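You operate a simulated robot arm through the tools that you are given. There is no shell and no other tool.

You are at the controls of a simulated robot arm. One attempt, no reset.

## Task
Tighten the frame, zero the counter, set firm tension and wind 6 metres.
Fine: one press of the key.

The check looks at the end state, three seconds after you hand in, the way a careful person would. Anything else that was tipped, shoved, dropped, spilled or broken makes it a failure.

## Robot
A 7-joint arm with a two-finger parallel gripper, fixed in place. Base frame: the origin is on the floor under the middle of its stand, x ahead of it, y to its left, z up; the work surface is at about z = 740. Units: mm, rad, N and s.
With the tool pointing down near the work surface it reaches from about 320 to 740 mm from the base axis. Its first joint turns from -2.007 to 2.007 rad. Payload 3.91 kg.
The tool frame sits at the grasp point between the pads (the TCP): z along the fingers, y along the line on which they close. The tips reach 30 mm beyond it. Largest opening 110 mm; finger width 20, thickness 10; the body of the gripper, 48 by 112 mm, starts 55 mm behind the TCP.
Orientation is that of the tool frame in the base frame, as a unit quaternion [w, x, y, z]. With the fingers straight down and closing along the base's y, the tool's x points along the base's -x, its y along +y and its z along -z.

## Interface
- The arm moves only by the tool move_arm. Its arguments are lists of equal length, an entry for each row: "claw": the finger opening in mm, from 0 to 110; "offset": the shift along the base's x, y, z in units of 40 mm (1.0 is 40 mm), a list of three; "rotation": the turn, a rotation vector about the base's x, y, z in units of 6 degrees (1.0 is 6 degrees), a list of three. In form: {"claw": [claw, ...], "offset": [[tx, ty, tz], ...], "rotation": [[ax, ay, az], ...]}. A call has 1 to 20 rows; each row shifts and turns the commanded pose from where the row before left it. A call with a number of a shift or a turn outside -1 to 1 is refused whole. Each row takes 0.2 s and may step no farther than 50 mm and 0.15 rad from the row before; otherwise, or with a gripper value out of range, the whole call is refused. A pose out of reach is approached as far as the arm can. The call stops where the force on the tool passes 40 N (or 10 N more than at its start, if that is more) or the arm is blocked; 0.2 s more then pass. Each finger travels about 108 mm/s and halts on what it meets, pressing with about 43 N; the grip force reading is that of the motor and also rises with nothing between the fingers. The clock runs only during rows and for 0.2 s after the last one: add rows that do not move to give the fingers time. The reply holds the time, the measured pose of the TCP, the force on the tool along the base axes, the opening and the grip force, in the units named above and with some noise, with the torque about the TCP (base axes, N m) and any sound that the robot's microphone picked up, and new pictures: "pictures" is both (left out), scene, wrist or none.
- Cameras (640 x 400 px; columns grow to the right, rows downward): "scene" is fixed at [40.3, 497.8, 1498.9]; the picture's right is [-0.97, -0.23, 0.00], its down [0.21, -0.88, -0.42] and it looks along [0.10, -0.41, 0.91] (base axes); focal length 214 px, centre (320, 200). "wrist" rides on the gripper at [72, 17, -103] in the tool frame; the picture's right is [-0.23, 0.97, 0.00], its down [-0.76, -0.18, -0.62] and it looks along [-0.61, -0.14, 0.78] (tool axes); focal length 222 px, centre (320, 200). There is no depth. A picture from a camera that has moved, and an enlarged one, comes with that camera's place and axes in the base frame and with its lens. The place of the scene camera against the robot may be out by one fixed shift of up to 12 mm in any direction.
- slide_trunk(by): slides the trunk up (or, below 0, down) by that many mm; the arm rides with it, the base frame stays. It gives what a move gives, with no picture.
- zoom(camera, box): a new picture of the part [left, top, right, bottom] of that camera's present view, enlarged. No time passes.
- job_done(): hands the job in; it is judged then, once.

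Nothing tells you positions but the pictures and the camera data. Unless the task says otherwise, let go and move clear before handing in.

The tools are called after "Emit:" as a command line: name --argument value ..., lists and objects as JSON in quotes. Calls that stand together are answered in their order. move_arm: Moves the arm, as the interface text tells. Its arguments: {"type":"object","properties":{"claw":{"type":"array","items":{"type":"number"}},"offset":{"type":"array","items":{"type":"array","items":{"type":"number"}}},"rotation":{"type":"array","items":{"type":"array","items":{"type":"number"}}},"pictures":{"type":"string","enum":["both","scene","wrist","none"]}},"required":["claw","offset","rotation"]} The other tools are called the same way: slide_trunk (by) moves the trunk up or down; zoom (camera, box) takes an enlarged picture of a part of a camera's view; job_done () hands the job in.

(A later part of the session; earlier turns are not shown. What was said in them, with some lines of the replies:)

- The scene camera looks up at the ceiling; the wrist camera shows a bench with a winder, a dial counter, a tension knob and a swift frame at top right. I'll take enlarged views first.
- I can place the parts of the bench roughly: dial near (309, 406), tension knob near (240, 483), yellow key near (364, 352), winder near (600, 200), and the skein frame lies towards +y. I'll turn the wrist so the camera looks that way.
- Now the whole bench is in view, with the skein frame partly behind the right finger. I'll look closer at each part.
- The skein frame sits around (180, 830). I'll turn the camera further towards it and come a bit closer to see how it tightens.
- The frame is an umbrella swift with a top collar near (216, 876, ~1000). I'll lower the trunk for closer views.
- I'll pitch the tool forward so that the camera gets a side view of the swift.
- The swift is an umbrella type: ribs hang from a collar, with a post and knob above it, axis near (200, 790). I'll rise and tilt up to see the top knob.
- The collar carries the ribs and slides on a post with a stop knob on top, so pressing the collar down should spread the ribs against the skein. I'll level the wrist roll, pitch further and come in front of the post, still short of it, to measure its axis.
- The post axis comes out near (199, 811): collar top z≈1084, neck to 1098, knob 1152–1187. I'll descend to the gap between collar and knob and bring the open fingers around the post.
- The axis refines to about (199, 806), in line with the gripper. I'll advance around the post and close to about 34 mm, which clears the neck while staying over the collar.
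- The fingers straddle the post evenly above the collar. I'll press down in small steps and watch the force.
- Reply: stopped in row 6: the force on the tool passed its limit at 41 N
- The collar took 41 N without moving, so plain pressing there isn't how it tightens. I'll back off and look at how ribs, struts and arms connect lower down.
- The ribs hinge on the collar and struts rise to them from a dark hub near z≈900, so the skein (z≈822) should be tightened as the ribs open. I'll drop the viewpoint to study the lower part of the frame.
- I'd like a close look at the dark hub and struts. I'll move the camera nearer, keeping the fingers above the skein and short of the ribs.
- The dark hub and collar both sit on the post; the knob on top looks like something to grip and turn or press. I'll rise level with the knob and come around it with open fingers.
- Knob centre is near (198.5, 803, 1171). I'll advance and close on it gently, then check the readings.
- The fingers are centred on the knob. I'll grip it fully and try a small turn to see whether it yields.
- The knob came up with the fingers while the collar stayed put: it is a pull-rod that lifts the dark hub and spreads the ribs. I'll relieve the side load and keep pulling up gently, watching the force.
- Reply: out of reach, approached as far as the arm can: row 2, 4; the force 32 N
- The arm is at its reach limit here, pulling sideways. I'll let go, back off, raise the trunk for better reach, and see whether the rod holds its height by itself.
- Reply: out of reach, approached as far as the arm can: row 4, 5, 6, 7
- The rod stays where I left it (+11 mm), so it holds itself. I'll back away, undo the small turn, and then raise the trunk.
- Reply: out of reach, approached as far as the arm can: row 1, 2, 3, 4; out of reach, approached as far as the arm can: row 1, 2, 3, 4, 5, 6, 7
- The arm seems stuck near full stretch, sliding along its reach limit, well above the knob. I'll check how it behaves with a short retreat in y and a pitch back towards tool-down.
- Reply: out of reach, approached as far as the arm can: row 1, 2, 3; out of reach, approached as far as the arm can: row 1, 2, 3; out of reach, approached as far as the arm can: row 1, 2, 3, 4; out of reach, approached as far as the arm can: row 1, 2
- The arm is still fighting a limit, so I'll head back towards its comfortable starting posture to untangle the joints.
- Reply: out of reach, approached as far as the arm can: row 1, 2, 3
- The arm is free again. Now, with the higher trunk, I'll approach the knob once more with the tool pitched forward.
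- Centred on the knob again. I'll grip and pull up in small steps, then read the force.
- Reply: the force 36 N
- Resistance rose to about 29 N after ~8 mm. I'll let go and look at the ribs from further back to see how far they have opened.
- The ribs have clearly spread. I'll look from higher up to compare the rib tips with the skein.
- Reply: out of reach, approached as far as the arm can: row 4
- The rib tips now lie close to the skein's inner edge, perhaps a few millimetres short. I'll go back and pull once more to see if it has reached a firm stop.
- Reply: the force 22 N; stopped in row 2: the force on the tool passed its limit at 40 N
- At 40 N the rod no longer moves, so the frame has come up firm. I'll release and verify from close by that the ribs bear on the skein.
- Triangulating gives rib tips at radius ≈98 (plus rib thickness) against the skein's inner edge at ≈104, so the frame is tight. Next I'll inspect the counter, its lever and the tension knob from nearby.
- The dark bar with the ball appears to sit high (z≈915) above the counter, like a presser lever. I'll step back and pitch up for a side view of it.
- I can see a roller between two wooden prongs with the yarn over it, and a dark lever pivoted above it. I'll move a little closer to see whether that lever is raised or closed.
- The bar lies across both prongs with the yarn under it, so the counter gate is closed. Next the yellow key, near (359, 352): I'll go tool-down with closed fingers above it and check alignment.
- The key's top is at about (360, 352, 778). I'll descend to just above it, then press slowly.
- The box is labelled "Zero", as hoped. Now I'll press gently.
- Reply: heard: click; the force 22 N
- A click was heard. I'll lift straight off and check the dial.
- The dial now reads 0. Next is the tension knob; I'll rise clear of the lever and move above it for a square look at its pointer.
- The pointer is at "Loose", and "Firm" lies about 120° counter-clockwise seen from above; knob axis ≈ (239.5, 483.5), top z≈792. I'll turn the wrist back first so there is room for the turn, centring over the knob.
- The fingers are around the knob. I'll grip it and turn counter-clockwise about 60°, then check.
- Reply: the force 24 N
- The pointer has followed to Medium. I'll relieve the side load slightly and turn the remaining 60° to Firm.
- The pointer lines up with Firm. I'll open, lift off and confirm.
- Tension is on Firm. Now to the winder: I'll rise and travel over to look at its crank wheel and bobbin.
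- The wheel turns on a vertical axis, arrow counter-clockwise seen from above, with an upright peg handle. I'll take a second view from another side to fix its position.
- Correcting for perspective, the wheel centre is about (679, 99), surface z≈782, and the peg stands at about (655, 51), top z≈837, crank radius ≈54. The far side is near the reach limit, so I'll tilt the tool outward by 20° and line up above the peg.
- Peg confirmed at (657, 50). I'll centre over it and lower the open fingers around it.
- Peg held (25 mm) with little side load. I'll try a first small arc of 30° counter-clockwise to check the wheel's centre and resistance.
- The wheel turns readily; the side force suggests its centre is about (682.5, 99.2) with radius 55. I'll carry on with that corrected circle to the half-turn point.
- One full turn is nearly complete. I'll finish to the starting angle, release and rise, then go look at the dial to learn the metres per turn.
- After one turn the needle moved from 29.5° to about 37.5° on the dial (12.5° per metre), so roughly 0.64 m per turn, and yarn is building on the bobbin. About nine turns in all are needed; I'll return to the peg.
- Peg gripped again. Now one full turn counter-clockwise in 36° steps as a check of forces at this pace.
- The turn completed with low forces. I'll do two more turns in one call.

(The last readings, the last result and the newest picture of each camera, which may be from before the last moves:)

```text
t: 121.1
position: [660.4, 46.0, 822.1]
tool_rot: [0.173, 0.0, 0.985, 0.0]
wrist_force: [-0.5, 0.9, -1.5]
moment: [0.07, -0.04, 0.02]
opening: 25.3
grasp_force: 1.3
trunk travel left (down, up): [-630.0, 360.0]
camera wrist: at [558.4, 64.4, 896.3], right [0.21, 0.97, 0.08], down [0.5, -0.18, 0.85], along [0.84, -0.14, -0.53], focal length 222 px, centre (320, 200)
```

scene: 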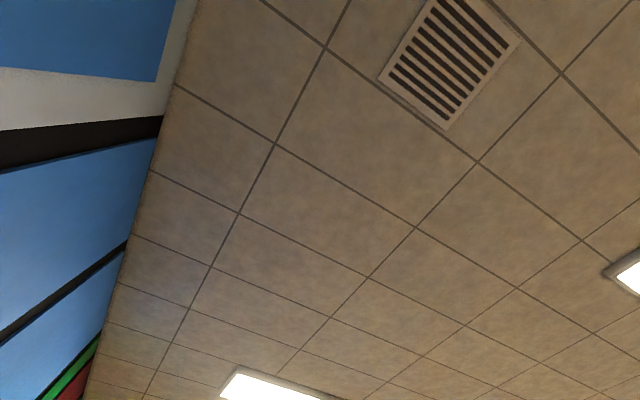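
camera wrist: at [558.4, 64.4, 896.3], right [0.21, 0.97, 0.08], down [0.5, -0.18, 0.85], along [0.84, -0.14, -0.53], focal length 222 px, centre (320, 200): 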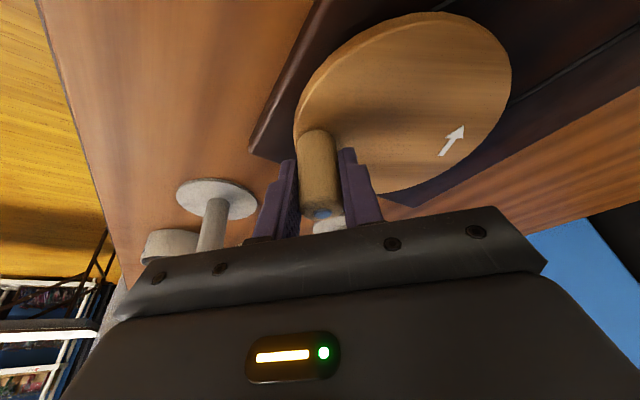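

Six turns done. I'll release and check the dial.

Emit:
move_arm --claw '[60, 60, 60, 60, 60, 60, 60]' --offset '[[0, 0, 0], [0, 0, 0], [0, 0, 0.6], [0, 0, 0.9], [0, 0, 0.9], [0, 0, 0.9], [0, 0, 0]]' --rotation '[[0, 0, 0], [0, 0, 0], [0, 0, 0], [0, 0, 0], [0, 0, 0], [0, 0, 0], [0, 0, 0]]' --pictures "wrist"

Emit:
move_arm --claw '[60, 60, 60, 60, 60, 60, 60, 60, 60, 60, 60, 60]' --offset '[[-0.69, 0.79, 0.3], [-0.69, 0.79, 0.3], [-0.69, 0.79, 0.2], [-0.69, 0.79, 0], [-0.69, 0.79, 0], [-0.69, 0.79, 0], [-0.69, 0.79, 0], [-0.69, 0.79, 0], [-0.69, 0.79, 0], [-0.69, 0.79, 0], [-0.6, 0.6, 0], [0, 0, 0]]' --rotation '[[0, 0.5, 0], [0, 0.5, 0], [0, 0.5, 0], [0, 0.5, 0], [0, 0.5, 0], [0, 0.5, 0], [0, 0.333, 0], [0, 0, 0], [0, 0, 0], [0, 0, 0], [0, 0, 0], [0, 0, 0]]' --pictures "wrist"

Emit:
zoom --camera "wrist" --box '[270, 0, 380, 100]'

```text
t: 122.7
position: [660.9, 48.0, 956.5]
tool_rot: [0.175, 0.0, 0.985, 0.0]
wrist_force: [0.3, -0.6, 1.0]
moment: [0.0, 0.0, -0.01]
opening: 59.8
grasp_force: 0.1
trunk travel left (down, up): [-630.0, 360.0]
camera wrist: at [559.2, 66.2, 1028.8], right [0.21, 0.97, 0.08], down [0.5, -0.18, 0.85], along [0.84, -0.14, -0.53], focal length 222 px, centre (320, 200)
```

wrist: 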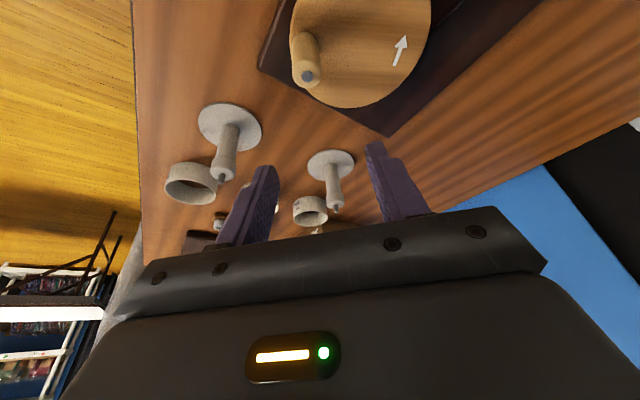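

```text
t: 125.3
position: [360.5, 389.2, 987.6]
tool_rot: [0.001, -0.001, 1.0, -0.001]
wrist_force: [-0.8, 0.3, -0.1]
moment: [-0.01, -0.01, 0.01]
opening: 60.1
grasp_force: 0.0
trunk travel left (down, up): [-630.0, 360.0]
camera wrist: at [289.6, 406.4, 1091.3], right [0.23, 0.97, 0.0], down [0.76, -0.18, 0.62], along [0.61, -0.14, -0.78], focal length 222 px, centre (320, 200)
```

wrist: 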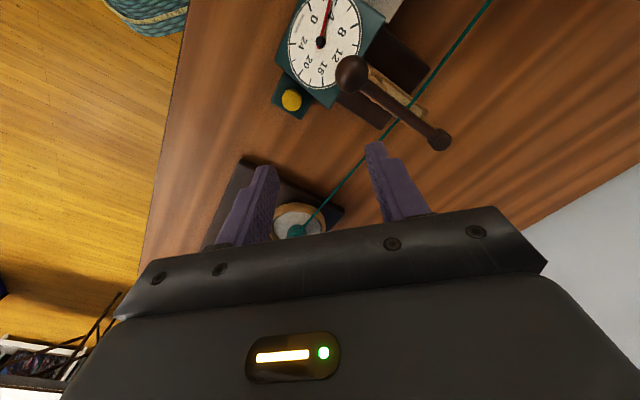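

```text
4.00 times, centred on (325, 50) of wrist
camera zoom: at [289.6, 406.4, 1091.3], right [0.23, 0.97, 0.0], down [0.76, -0.18, 0.62], along [0.61, -0.14, -0.78], focal length 888 px, centre (300, 800)
```

zoom: 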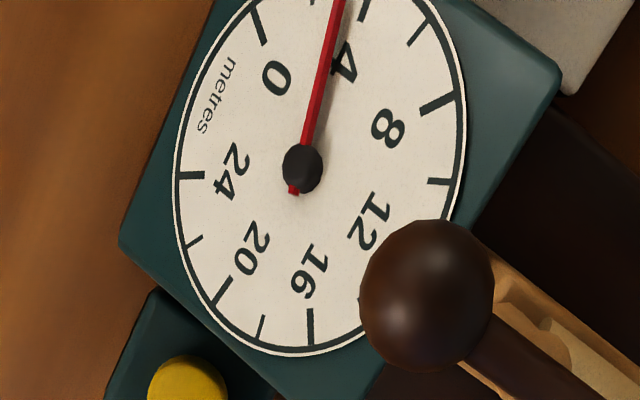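

Roughly 3.3–3.4 m after six turns. The dial face is tilted, so I'll take one square-on view along its normal to calibrate the reading properly.

Emit:
move_arm --claw '[70, 80, 90, 100, 110, 110, 110, 110, 110, 110, 110]' --offset '[[-0.25, -0.07, 0], [-0.25, -0.07, 0], [-0.25, -0.07, 0], [-0.25, -0.07, 0], [-0.25, -0.07, 0], [-0.25, -0.07, 0], [-0.25, -0.07, 0], [-0.25, -0.07, -0.3], [-0.25, -0.07, -0.5], [-0.2, -0.05, -0.6], [0, 0, 0]]' --rotation '[[0, 0, 1], [0, 0, 1], [0, 0, 1], [0, 0, 1], [0, 0, 1], [0, 0, 1], [0, 0, 1], [0, 0, 1], [0, 0, 1], [0, 0, 0.5], [0, 0, 0]]' --pictures "wrist"

Emit:
zoom --camera "wrist" --box '[250, 110, 400, 230]'

```text
t: 127.7
position: [264.7, 360.8, 931.6]
tool_rot: [0.001, -0.478, 0.878, 0.0]
wrist_force: [1.1, -0.1, 0.5]
moment: [-0.02, 0.0, -0.02]
opening: 109.9
grasp_force: 0.1
trunk travel left (down, up): [-630.0, 360.0]
camera wrist: at [210.6, 310.8, 1035.7], right [-0.69, 0.72, 0.0], down [0.56, 0.54, 0.62], along [0.45, 0.43, -0.78], focal length 222 px, centre (320, 200)
```

wrist: 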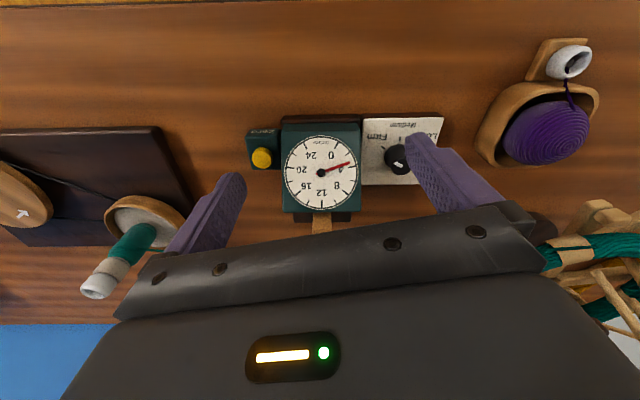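

```text
3.33 times, centred on (325, 170) of wrist
camera zoom: at [210.6, 310.8, 1035.7], right [-0.69, 0.72, 0.0], down [0.56, 0.54, 0.62], along [0.45, 0.43, -0.78], focal length 740 px, centre (303, 300)
```

zoom: 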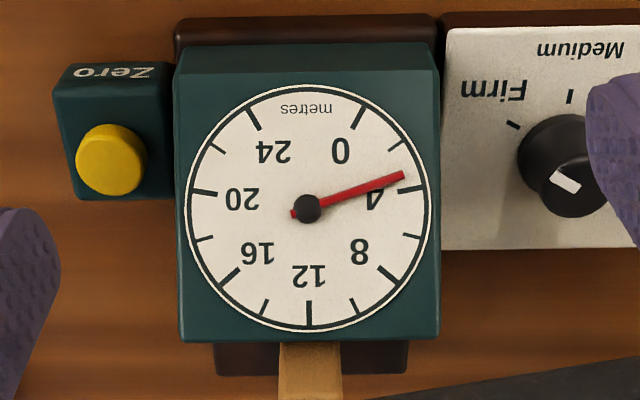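

Square-on, the dial reads 3.3 m after six turns, i.e. 0.55 m per turn, and the tension pointer is indeed at Firm. About 4.9 more turns are needed; I'll go back to the peg.

Emit:
move_arm --claw '[110, 100, 90, 80, 70, 60, 60, 60, 60, 60, 60, 60, 60, 60, 60, 60, 60, 60]' --offset '[[0, 0, 0.75], [0, 0, 0.75], [0.8246, -0.65, 0], [0.8246, -0.65, 0], [0.8246, -0.65, 0], [0.8246, -0.65, 0], [0.8246, -0.65, 0], [0.8246, -0.65, 0], [0.8246, -0.65, 0], [0.8246, -0.65, 0], [0.8246, -0.65, 0], [0.8246, -0.65, 0], [0.8246, -0.65, 0], [0.8246, -0.65, 0], [0, 0, -0.28], [0, 0, -0.28], [0, 0, -0.28], [0, 0, 0]]' --rotation '[[0, 0, -0.95], [0, 0, -0.95], [0, 0, -0.95], [0, 0, -0.95], [0, 0, -0.95], [0, 0, -0.95], [0, 0, -0.95], [0, 0, -0.95], [0, 0, -0.95], [0, 0, -0.95], [0, -0.5, 0], [0, -0.5, 0], [0, -0.5, 0], [0, -0.5, 0], [0, -0.5, 0], [0, -0.5, 0], [0, -0.333, 0], [0, 0, 0]]' --pictures "wrist"

Emit:
zoom --camera "wrist" --box '[230, 0, 430, 150]'

```text
t: 131.5
position: [660.6, 48.7, 957.6]
tool_rot: [0.175, 0.0, 0.985, 0.0]
wrist_force: [-0.5, -0.7, 0.2]
moment: [0.02, -0.02, 0.02]
opening: 60.0
grasp_force: 0.1
trunk travel left (down, up): [-630.0, 360.0]
camera wrist: at [557.2, 67.1, 1031.0], right [0.21, 0.97, 0.08], down [0.5, -0.18, 0.85], along [0.84, -0.14, -0.53], focal length 222 px, centre (320, 200)
```

wrist: 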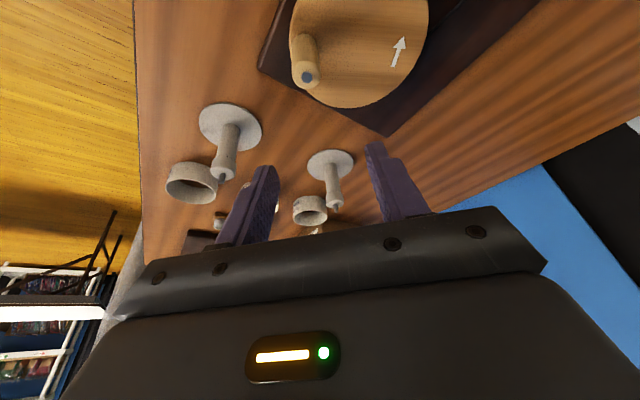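

```text
2.67 times, centred on (330, 75) of wrist
camera zoom: at [557.2, 67.1, 1031.0], right [0.21, 0.97, 0.08], down [0.5, -0.18, 0.85], along [0.84, -0.14, -0.53], focal length 592 px, centre (293, 533)
```

zoom: 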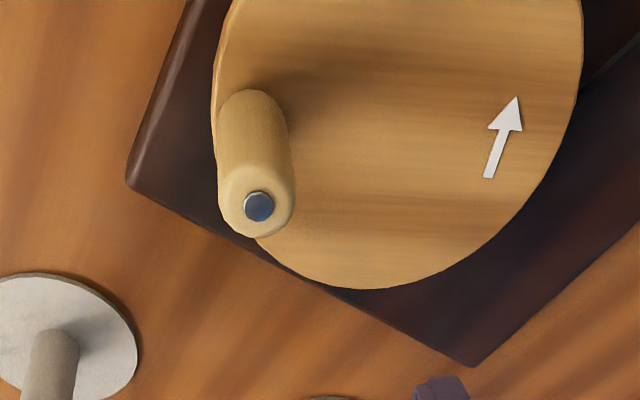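

Emit:
move_arm --claw '[60, 60, 60, 60, 60, 40, 30, 24, 24, 24]' --offset '[[0.06, -0.02, -0.9], [0, 0, -0.9], [0, 0, -0.9], [0, 0, -0.65], [0, 0, 0], [0, 0, 0], [0, 0, 0], [0, 0, 0], [0, 0, 0], [0, 0, 0]]' --rotation '[[0, 0, 0], [0, 0, 0], [0, 0, 0], [0, 0, 0], [0, 0, 0], [0, 0, 0], [0, 0, 0], [0, 0, 0], [0, 0, 0], [0, 0, 0]]' --pictures "none"

```text
t: 133.7
position: [663.0, 50.0, 823.4]
tool_rot: [0.174, 0.0, 0.985, 0.0]
wrist_force: [-0.8, -1.7, -0.6]
moment: [-0.07, 0.09, 0.02]
opening: 25.4
grasp_force: 32.1
trunk travel left (down, up): [-630.0, 360.0]
```

Emit:
move_arm --claw '[24, 24, 24, 24, 24, 24, 24, 24, 24, 24, 24, 24, 24, 24, 24, 24, 24, 24, 24, 24]' --offset '[[0.7813, -0.067, 0], [0.7325, 0.4401, 0], [0.3339, 0.7866, 0], [-0.1922, 0.8326, 0], [-0.6449, 0.5606, 0], [-0.8513, 0.0745, 0], [-0.7325, -0.4401, 0], [-0.3339, -0.7866, 0], [0.1922, -0.8326, 0], [0.6449, -0.5606, 0], [0.8513, -0.0745, 0], [0.7325, 0.4401, 0], [0.3339, 0.7866, 0], [-0.1922, 0.8326, 0], [-0.6449, 0.5606, 0], [-0.8513, 0.0745, 0], [-0.7325, -0.4401, 0], [-0.3339, -0.7866, 0], [0.1922, -0.8326, 0], [0.6449, -0.5606, 0]]' --rotation '[[0, 0, 0], [0, 0, 0], [0, 0, 0], [0, 0, 0], [0, 0, 0], [0, 0, 0], [0, 0, 0], [0, 0, 0], [0, 0, 0], [0, 0, 0], [0, 0, 0], [0, 0, 0], [0, 0, 0], [0, 0, 0], [0, 0, 0], [0, 0, 0], [0, 0, 0], [0, 0, 0], [0, 0, 0], [0, 0, 0]]' --pictures "none"

Emit:
move_arm --claw '[24, 24, 24, 24, 24, 24, 24, 24, 24, 24, 24, 24, 24, 24, 24, 24, 24, 24, 24, 24]' --offset '[[0.8513, -0.0745, 0], [0.7325, 0.4401, 0], [0.3339, 0.7866, 0], [-0.1922, 0.8326, 0], [-0.6449, 0.5606, 0], [-0.8513, 0.0745, 0], [-0.7325, -0.4401, 0], [-0.3339, -0.7866, 0], [0.1922, -0.8326, 0], [0.6449, -0.5606, 0], [0.8513, -0.0745, 0], [0.7325, 0.4401, 0], [0.3339, 0.7866, 0], [-0.1922, 0.8326, 0], [-0.6449, 0.5606, 0], [-0.8513, 0.0745, 0], [-0.7325, -0.4401, 0], [-0.3339, -0.7866, 0], [0.1922, -0.8326, 0], [0.6449, -0.5606, 0]]' --rotation '[[0, 0, 0], [0, 0, 0], [0, 0, 0], [0, 0, 0], [0, 0, 0], [0, 0, 0], [0, 0, 0], [0, 0, 0], [0, 0, 0], [0, 0, 0], [0, 0, 0], [0, 0, 0], [0, 0, 0], [0, 0, 0], [0, 0, 0], [0, 0, 0], [0, 0, 0], [0, 0, 0], [0, 0, 0], [0, 0, 0]]' --pictures "wrist"

```text
t: 137.9
position: [661.2, 50.2, 824.6]
tool_rot: [0.174, -0.001, 0.985, 0.0]
wrist_force: [-1.0, -0.6, 0.7]
moment: [0.05, -0.05, 0.01]
opening: 24.2
grasp_force: 0.1
trunk travel left (down, up): [-630.0, 360.0]
```

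```text
t: 142.1
position: [660.4, 50.4, 824.3]
tool_rot: [0.175, 0.0, 0.985, 0.001]
wrist_force: [3.7, 5.1, 5.2]
moment: [-0.07, 0.11, -0.02]
opening: 25.0
grasp_force: 44.3
trunk travel left (down, up): [-630.0, 360.0]
camera wrist: at [556.7, 66.8, 897.4], right [0.21, 0.97, 0.08], down [0.5, -0.18, 0.85], along [0.84, -0.14, -0.52], focal length 222 px, centre (320, 200)
```

wrist: 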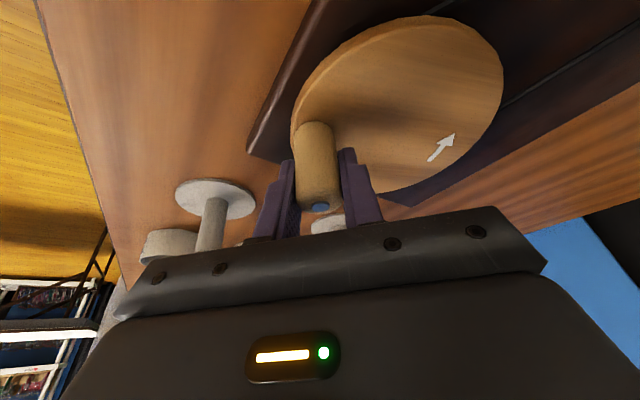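

Ten turns done in total. I'll release and read the dial square-on again.

Emit:
move_arm --claw '[60, 60, 60, 60, 60, 60, 60]' --offset '[[0, 0, 0], [0, 0, 0], [0, 0, 0.6], [0, 0, 0.9], [0, 0, 0.9], [0, 0, 0.9], [0, 0, 0]]' --rotation '[[0, 0, 0], [0, 0, 0], [0, 0, 0], [0, 0, 0], [0, 0, 0], [0, 0, 0], [0, 0, 0]]' --pictures "wrist"

Emit:
move_arm --claw '[60, 60, 60, 60, 60, 60, 60, 60, 60, 70, 80, 90, 100, 110, 110, 110, 110, 110, 110, 110]' --offset '[[0, 0, 0.28], [0, 0, 0.28], [0, 0, 0.28], [-0.8246, 0.65, 0], [-0.8246, 0.65, 0], [-0.8246, 0.65, 0], [-0.8246, 0.65, 0], [-0.8246, 0.65, 0], [-0.8246, 0.65, 0], [-0.8246, 0.65, 0], [-0.8246, 0.65, 0], [-0.8246, 0.65, 0], [-0.8246, 0.65, 0], [-0.8246, 0.65, 0], [-0.8246, 0.65, 0], [0, 0, 0], [0, 0, 0], [0, 0, -0.7], [0, 0, -0.7], [0, 0, 0]]' --rotation '[[0, 0.5, 0], [0, 0.5, 0], [0, 0.5, 0], [0, 0.5, 0], [0, 0.5, 0], [0, 0.5, 0], [0, 0.333, 0], [0, 0, 0.95], [0, 0, 0.95], [0, 0, 0.95], [0, 0, 0.95], [0, 0, 0.95], [0, 0, 0.95], [0, 0, 0.95], [0, 0, 0.95], [0, 0, 0.95], [0, 0, 0.95], [0, 0, 0], [0, 0, 0], [0, 0, 0]]' --pictures "wrist"

Emit:
zoom --camera "wrist" --box '[250, 110, 400, 230]'

```text
t: 143.7
position: [660.5, 49.6, 955.9]
tool_rot: [0.175, 0.0, 0.985, 0.0]
wrist_force: [0.4, -0.1, 0.5]
moment: [0.03, 0.01, 0.0]
opening: 60.0
grasp_force: 0.0
trunk travel left (down, up): [-630.0, 360.0]
camera wrist: at [557.7, 67.6, 1029.3], right [0.21, 0.97, 0.08], down [0.5, -0.18, 0.85], along [0.84, -0.14, -0.53], focal length 222 px, centre (320, 200)
```

wrist: 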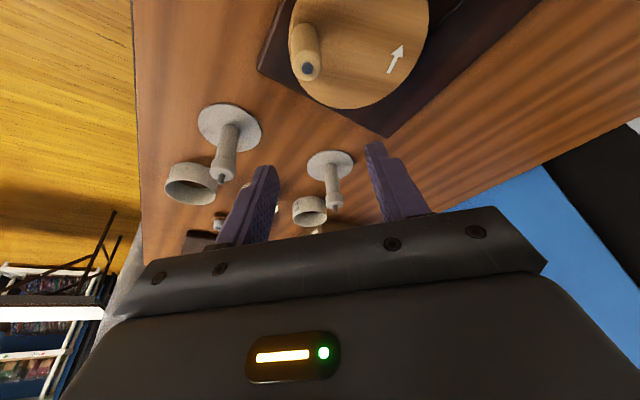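

```text
t: 147.9
position: [263.1, 361.6, 933.7]
tool_rot: [0.001, -0.476, 0.879, 0.0]
wrist_force: [0.4, 0.0, -1.1]
moment: [-0.02, 0.03, 0.02]
opening: 110.1
grasp_force: 0.1
trunk travel left (down, up): [-630.0, 360.0]
camera wrist: at [209.5, 310.2, 1037.1], right [-0.69, 0.72, 0.0], down [0.56, 0.54, 0.62], along [0.45, 0.43, -0.78], focal length 222 px, centre (320, 200)
```

wrist: 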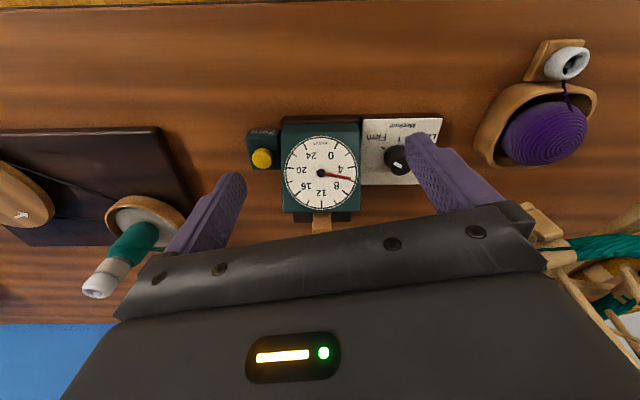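

```text
3.33 times, centred on (325, 170) of wrist
camera zoom: at [209.5, 310.2, 1037.1], right [-0.69, 0.72, 0.0], down [0.56, 0.54, 0.62], along [0.45, 0.43, -0.78], focal length 740 px, centre (303, 300)
```

zoom: 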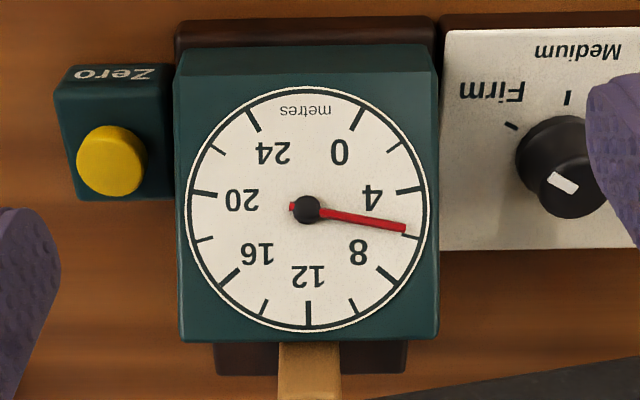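

Emit:
zoom --camera "wrist" --box '[280, 130, 364, 214]'

Emit:
zoom --camera "wrist" --box '[318, 150, 362, 194]'

```text
4.76 times, centred on (322, 172) of wrist
camera zoom: at [209.5, 310.2, 1037.1], right [-0.69, 0.72, 0.0], down [0.56, 0.54, 0.62], along [0.45, 0.43, -0.78], focal length 1058 px, centre (310, 333)
```

zoom: 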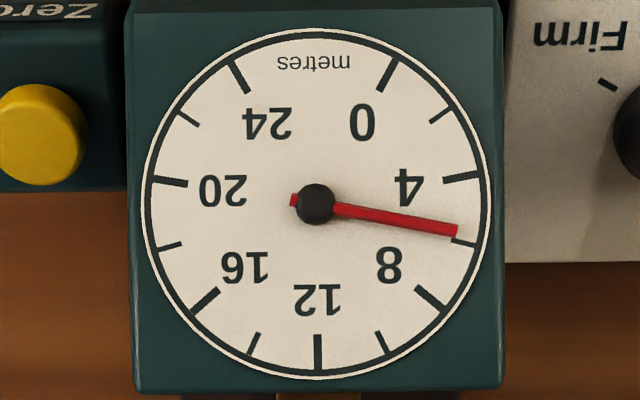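

```text
9.09 times, centred on (340, 172) of wrist
camera zoom: at [209.5, 310.2, 1037.1], right [-0.69, 0.72, 0.0], down [0.56, 0.54, 0.62], along [0.45, 0.43, -0.78], focal length 2019 px, centre (138, 454)
```

zoom: 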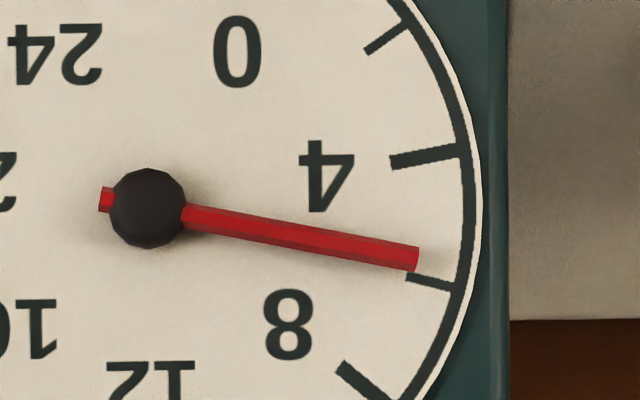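

The dial now reads about 5.66 m (0.59 m per turn lately), so roughly 205° more of crank is needed. Back to the peg.

Emit:
move_arm --claw '[110, 100, 90, 80, 70, 60, 60, 60, 60, 60, 60, 60, 60, 60, 60, 60, 60, 60]' --offset '[[0, 0, 0.75], [0, 0, 0.7], [0.8246, -0.65, 0], [0.8246, -0.65, 0], [0.8246, -0.65, 0], [0.8246, -0.65, 0], [0.8246, -0.65, 0], [0.8246, -0.65, 0], [0.8246, -0.65, 0], [0.8246, -0.65, 0], [0.8246, -0.65, 0], [0.8246, -0.65, 0], [0.8246, -0.65, 0], [0.8246, -0.65, 0], [0, 0, -0.28], [0, 0, -0.28], [0, 0, -0.28], [0, 0, 0]]' --rotation '[[0, 0, -0.95], [0, 0, -0.95], [0, 0, -0.95], [0, 0, -0.95], [0, 0, -0.95], [0, 0, -0.95], [0, 0, -0.95], [0, 0, -0.95], [0, 0, -0.95], [0, 0, -0.95], [0, -0.5, 0], [0, -0.5, 0], [0, -0.5, 0], [0, -0.5, 0], [0, -0.5, 0], [0, -0.5, 0], [0, -0.333, 0], [0, 0, 0]]' --pictures "wrist"

Emit:
zoom --camera "wrist" --box '[230, 0, 430, 150]'

```text
t: 151.7
position: [659.5, 49.6, 957.6]
tool_rot: [0.174, 0.0, 0.985, 0.0]
wrist_force: [0.3, 0.1, -0.4]
moment: [0.0, -0.04, -0.06]
opening: 60.0
grasp_force: 0.1
trunk travel left (down, up): [-630.0, 360.0]
camera wrist: at [557.0, 66.9, 1030.4], right [0.21, 0.97, 0.08], down [0.5, -0.18, 0.85], along [0.84, -0.14, -0.53], focal length 222 px, centre (320, 200)
```

wrist: 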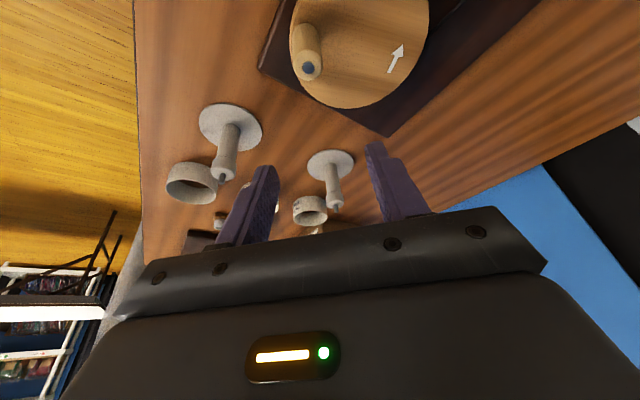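

```text
2.67 times, centred on (330, 75) of wrist
camera zoom: at [557.0, 66.9, 1030.4], right [0.21, 0.97, 0.08], down [0.5, -0.18, 0.85], along [0.84, -0.14, -0.53], focal length 592 px, centre (293, 533)
```

zoom: 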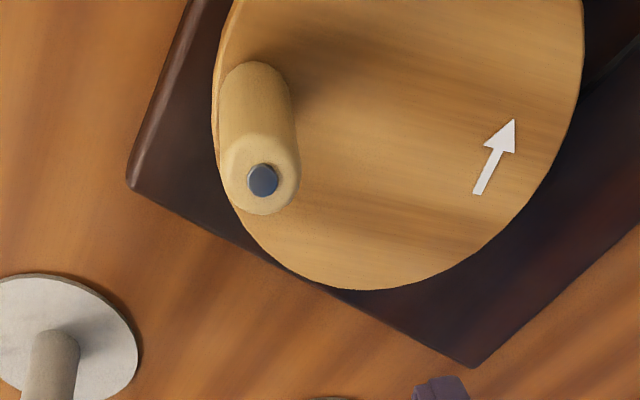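

Emit:
move_arm --claw '[60, 60, 60, 60, 60, 40, 30, 24, 24, 24]' --offset '[[-0.08, 0.03, -0.9], [0, 0, -0.9], [0, 0, -0.9], [0, 0, -0.65], [0, 0, 0], [0, 0, 0], [0, 0, 0], [0, 0, 0], [0, 0, 0], [0, 0, 0]]' --rotation '[[0, 0, 0], [0, 0, 0], [0, 0, 0], [0, 0, 0], [0, 0, 0], [0, 0, 0], [0, 0, 0], [0, 0, 0], [0, 0, 0], [0, 0, 0]]' --pictures "wrist"

Emit:
zoom --camera "wrist" --box '[220, 80, 420, 230]'

```text
t: 153.9
position: [656.0, 49.6, 823.6]
tool_rot: [0.174, -0.001, 0.985, 0.0]
wrist_force: [-1.5, -3.5, -0.7]
moment: [0.08, -0.18, -0.02]
opening: 25.2
grasp_force: 44.6
trunk travel left (down, up): [-630.0, 360.0]
camera wrist: at [554.0, 67.8, 896.7], right [0.21, 0.97, 0.08], down [0.5, -0.18, 0.85], along [0.84, -0.14, -0.53], focal length 222 px, centre (320, 200)
```

wrist: 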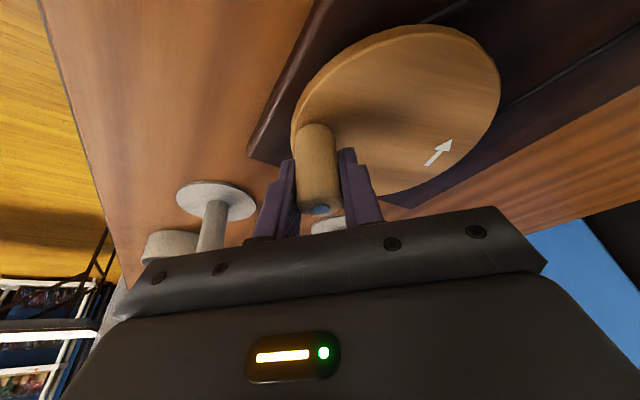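

```text
2.67 times, centred on (320, 155) of wrist
camera zoom: at [554.0, 67.8, 896.7], right [0.21, 0.97, 0.08], down [0.5, -0.18, 0.85], along [0.84, -0.14, -0.53], focal length 592 px, centre (320, 320)
```

zoom: 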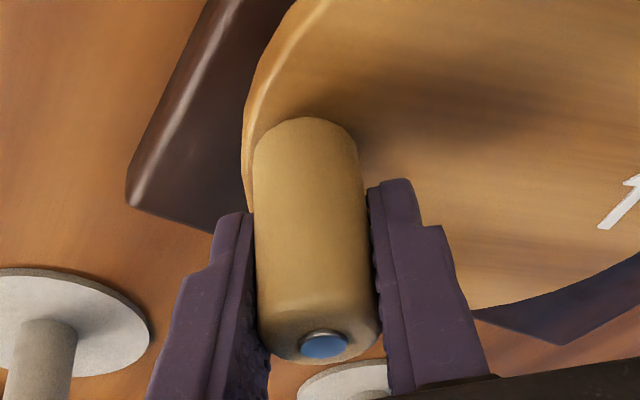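

Gripped. Now the last ~204° of crank.

Emit:
move_arm --claw '[24, 24, 24, 24, 24, 24, 24]' --offset '[[0.7825, -0.165, 0], [0.7425, 0.315, 0], [0.4425, 0.68, 0], [-0.015, 0.8075, 0], [-0.465, 0.6625, 0], [-0.7525, 0.29, 0], [0, 0, 0]]' --rotation '[[0, 0, 0], [0, 0, 0], [0, 0, 0], [0, 0, 0], [0, 0, 0], [0, 0, 0], [0, 0, 0]]' --pictures "wrist"

```text
t: 155.5
position: [686.3, 153.4, 826.3]
tool_rot: [0.174, 0.0, 0.985, -0.001]
wrist_force: [1.6, 5.4, -2.8]
moment: [-0.02, -0.01, -0.02]
opening: 26.4
grasp_force: 2.3
trunk travel left (down, up): [-630.0, 360.0]
camera wrist: at [583.4, 171.0, 897.5], right [0.21, 0.97, 0.08], down [0.5, -0.18, 0.85], along [0.84, -0.14, -0.53], focal length 222 px, centre (320, 200)
```

wrist: 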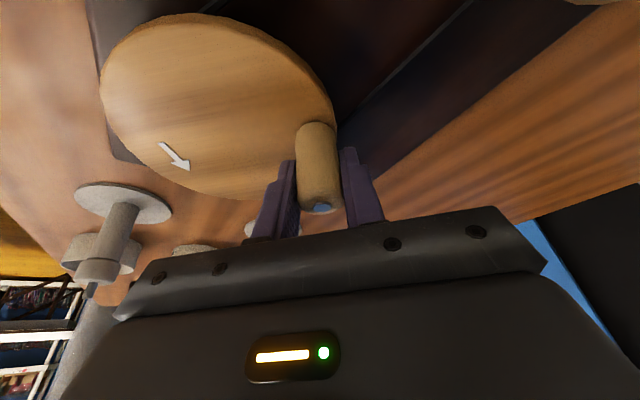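

I'll release, rise well above the spindle, and read the dial.

Emit:
move_arm --claw '[60, 60, 60, 60, 60, 60, 60, 60]' --offset '[[0, 0, 0], [0, 0, 0], [0, 0, 0.6], [0, 0, 0.9], [0, 0, 0.9], [0, 0, 0.9], [0, 0, 0.8], [0, 0, 0]]' --rotation '[[0, 0, 0], [0, 0, 0], [0, 0, 0], [0, 0, 0], [0, 0, 0], [0, 0, 0], [0, 0, 0], [0, 0, 0]]' --pictures "wrist"

Emit:
move_arm --claw '[60, 60, 60, 60, 60, 60, 60, 60, 60, 70, 80, 90, 100, 110, 110, 110, 110, 110, 110, 110]' --offset '[[-0.8813, 0.4333, 0], [-0.8813, 0.4333, 0], [-0.8813, 0.4333, 0], [-0.8813, 0.4333, 0], [-0.8813, 0.4333, 0], [-0.8813, 0.4333, 0], [-0.8813, 0.4333, 0], [-0.8813, 0.4333, 0], [-0.8813, 0.4333, 0], [-0.8813, 0.4333, 0], [-0.8813, 0.4333, 0], [-0.8813, 0.4333, 0], [0, 0, 0], [0, 0, 0], [0, 0, 0], [0, 0, 0], [0, 0, 0], [0, 0, -0.7], [0, 0, -0.7], [0, 0, 0]]' --rotation '[[0, 0.5, 0], [0, 0.5, 0], [0, 0.5, 0], [0, 0.5, 0], [0, 0.5, 0], [0, 0.5, 0], [0, 0.333, 0], [0, 0, 0.95], [0, 0, 0.95], [0, 0, 0.95], [0, 0, 0.95], [0, 0, 0.95], [0, 0, 0.95], [0, 0, 0.95], [0, 0, 0.95], [0, 0, 0.95], [0, 0, 0.95], [0, 0, 0], [0, 0, 0], [0, 0, 0]]' --pictures "wrist"

Emit:
zoom --camera "wrist" --box '[280, 130, 364, 214]'

```text
t: 157.3
position: [686.1, 154.6, 989.0]
tool_rot: [0.175, 0.0, 0.985, 0.0]
wrist_force: [-0.1, -0.3, -0.6]
moment: [0.02, 0.02, 0.02]
opening: 59.6
grasp_force: 0.2
trunk travel left (down, up): [-630.0, 360.0]
camera wrist: at [582.7, 172.1, 1061.8], right [0.21, 0.97, 0.08], down [0.5, -0.18, 0.85], along [0.84, -0.14, -0.53], focal length 222 px, centre (320, 200)
```

wrist: 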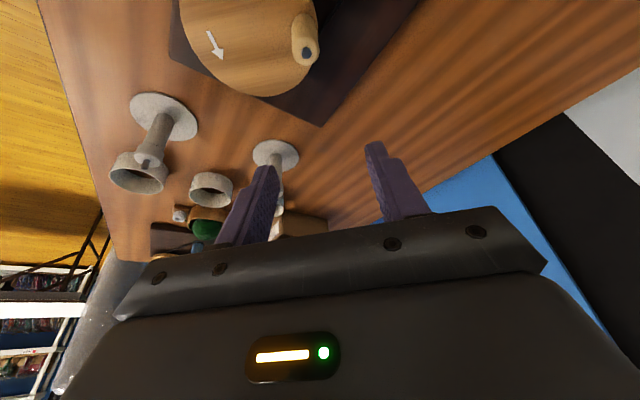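

```text
t: 161.5
position: [262.1, 360.9, 931.5]
tool_rot: [0.001, -0.477, 0.879, 0.001]
wrist_force: [0.1, -0.7, 0.5]
moment: [-0.01, -0.03, -0.04]
opening: 110.0
grasp_force: 0.1
trunk travel left (down, up): [-630.0, 360.0]
camera wrist: at [208.9, 310.6, 1036.0], right [-0.69, 0.72, 0.0], down [0.56, 0.54, 0.62], along [0.45, 0.43, -0.78], focal length 222 px, centre (320, 200)
```

wrist: 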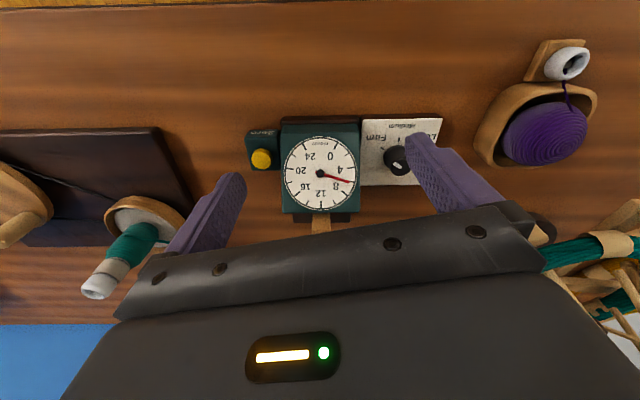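

```text
4.76 times, centred on (322, 172) of wrist
camera zoom: at [208.9, 310.6, 1036.0], right [-0.69, 0.72, 0.0], down [0.56, 0.54, 0.62], along [0.45, 0.43, -0.78], focal length 1058 px, centre (310, 333)
```

zoom: 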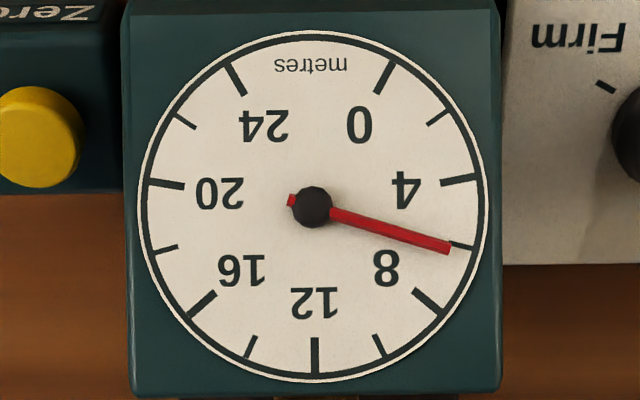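

Emit:
zoom --camera "wrist" --box '[318, 150, 362, 194]'

Emit:
zoom --camera "wrist" --box '[60, 180, 200, 310]'

```text
9.09 times, centred on (340, 172) of wrist
camera zoom: at [208.9, 310.6, 1036.0], right [-0.69, 0.72, 0.0], down [0.56, 0.54, 0.62], along [0.45, 0.43, -0.78], focal length 2019 px, centre (138, 454)
```

zoom: 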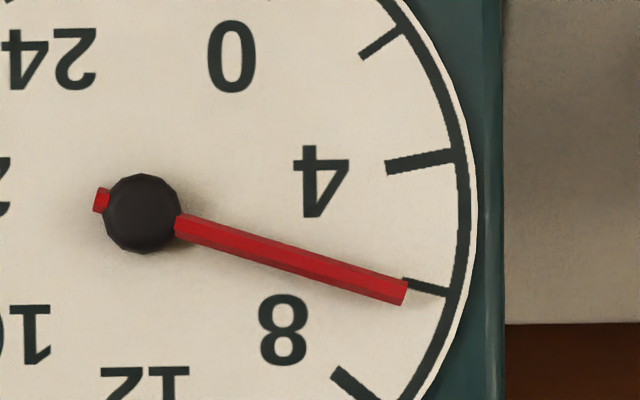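

```text
3.08 times, centred on (130, 245) of wrist
camera zoom: at [208.9, 310.6, 1036.0], right [-0.69, 0.72, 0.0], down [0.56, 0.54, 0.62], along [0.45, 0.43, -0.78], focal length 684 px, centre (905, 62)
```

zoom: 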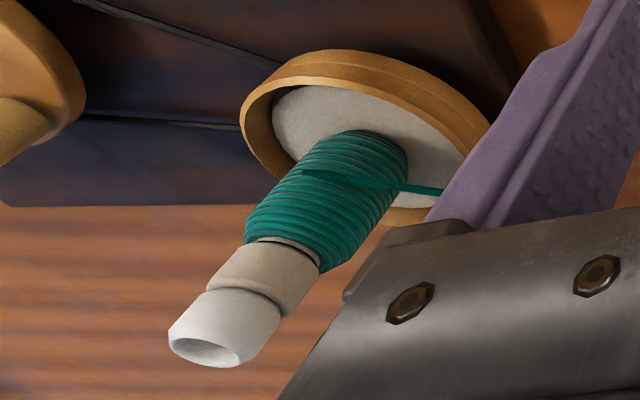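

The needle sits about 2.3° past the 6 m tick, so the counter reads roughly 6.2 m. Before deciding anything, I'll check that the frame has stayed tight and everything else is undisturbed.

Emit:
move_arm --claw '[110, 110, 110, 110, 110, 110, 110, 110, 110, 110, 110, 110, 110, 110]' --offset '[[0, 0, 0.9], [0, 0, 0.9], [-0.17, 0.65, 0], [-0.17, 0.65, 0], [-0.17, 0.65, 0], [-0.17, 0.65, 0], [-0.17, 0.65, 0], [-0.17, 0.65, 0], [-0.17, 0.65, 0.1], [-0.17, 0.65, 0.1], [-0.17, 0.65, 0.1], [0, 0, 0.1], [0, 0, 0.1], [0, 0, 0]]' --rotation '[[0, 0, 1], [0, 0, 1], [0, 0, 1], [0, 0, 1], [0, 0, 1], [0, 0, 0.5], [1, 0, 0], [1, 0, 0], [1, 0, 0], [1, 0, 0], [1, 0, 0], [1, 0, 0], [0, 0, 0], [0, 0, 0]]' --pictures "wrist"

Emit:
zoom --camera "wrist" --box '[180, 0, 460, 200]'

```text
t: 164.5
position: [202.2, 594.5, 1025.0]
tool_rot: [0.219, -0.672, 0.673, 0.219]
wrist_force: [-0.3, -0.2, 0.5]
moment: [-0.03, 0.0, -0.02]
opening: 110.0
grasp_force: 0.1
trunk travel left (down, up): [-630.0, 360.0]
camera wrist: at [184.8, 477.2, 1065.8], right [-0.97, 0.18, 0.13], down [0.18, 0.25, 0.95], along [0.14, 0.95, -0.27], focal length 222 px, centre (320, 200)
```

wrist: 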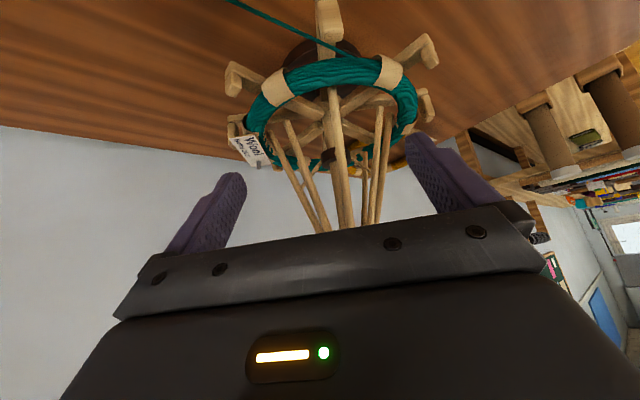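

```text
2.00 times, centred on (320, 100) of wrist
camera zoom: at [184.8, 477.2, 1065.8], right [-0.97, 0.18, 0.13], down [0.18, 0.25, 0.95], along [0.14, 0.95, -0.27], focal length 444 px, centre (320, 400)
```

zoom: 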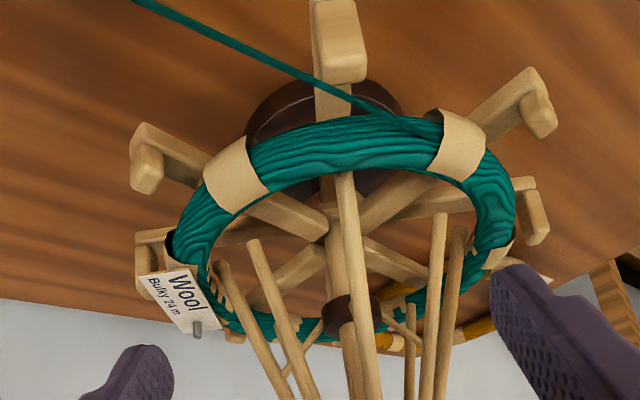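

The frame is still tight and the skein and tag are in place. A careful re-measurement puts the counter at about 6.15 m, which is close to the mark; turning the crank backwards would only slacken the yarn, so I'll leave it. I'll withdraw the arm to a clear position.

Emit:
move_arm --claw '[110, 110, 110, 110, 110, 110, 110, 110]' --offset '[[0.2, -0.7, 0.4], [0.2, -0.7, 0.4], [0.2, -0.7, 0.4], [0.2, -0.7, 0.3], [0.2, -0.7, 0.3], [0.2, -0.7, 0.2], [0.2, -0.7, 0], [0, 0, 0]]' --rotation '[[-1, 0, 0], [-1, 0, 0], [-1, 0, 0], [-1, 0, 0], [-1, 0, 0], [-1, 0, 0], [0, 0, 0], [0, 0, 0]]' --pictures "wrist"

Emit:
zoom --camera "wrist" --box '[200, 0, 400, 150]'

```text
t: 166.3
position: [255.6, 399.6, 1103.2]
tool_rot: [0.0, -0.707, 0.707, 0.001]
wrist_force: [-0.9, 0.3, -0.5]
moment: [0.01, -0.02, 0.02]
opening: 110.1
grasp_force: 0.1
trunk travel left (down, up): [-630.0, 360.0]
camera wrist: at [239.5, 327.6, 1207.9], right [-0.97, 0.23, 0.0], down [0.18, 0.76, 0.62], along [0.14, 0.61, -0.78], focal length 222 px, centre (320, 200)
```

wrist: 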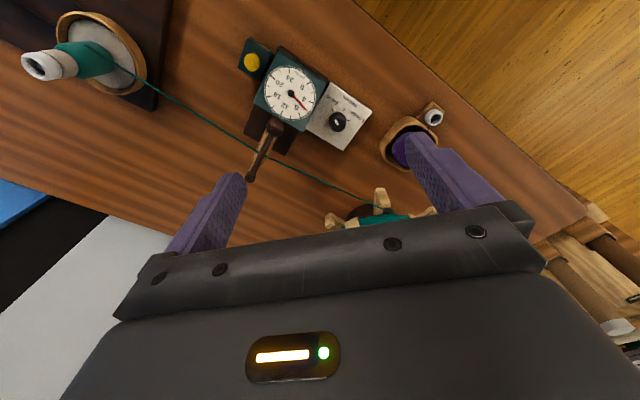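

```text
2.67 times, centred on (300, 75) of wrist
camera zoom: at [239.5, 327.6, 1207.9], right [-0.97, 0.23, 0.0], down [0.18, 0.76, 0.62], along [0.14, 0.61, -0.78], focal length 592 px, centre (373, 533)
```

zoom: 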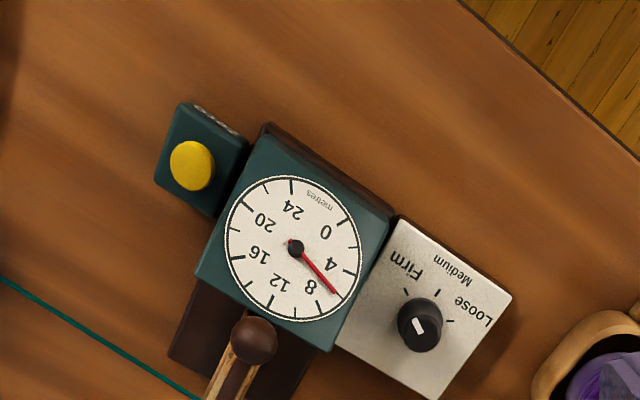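

The frame is tight, the counter was zeroed with one key press, tension is on Firm, and the counter shows about 6 m (I read it as 6.15). The gripper is open and clear of everything, so I'm handing in.

Emit:
job_done

```text
The job is handed in.
```

I handed in the job with all four steps done, but the counter stopped slightly past the mark: I read about 6.15 m instead of 6.

- **Frame:** I pulled up the rod on the skein frame until it would not move at about 40 N. The ribs now press against the inside of the skein, and it was still tight after winding.
- **Counter:** one press of the Zero key. I heard the click, and the needle went to 0.
- **Tension:** the knob pointer is on Firm. I set it before winding.
- **Winding:** I cranked in the direction of the arrow. The last part of a turn wound more yarn than I expected, which caused the overshoot. I did not turn the crank back, because that would have slackened the yarn. I don't know how much error the check allows.

Early on I also pressed the skein frame's collar down with about 41 N while working out how it tightens. It did not move, and I saw no damage.

The gripper is open and clear of the bench. In my last pictures nothing else looked tipped or moved.
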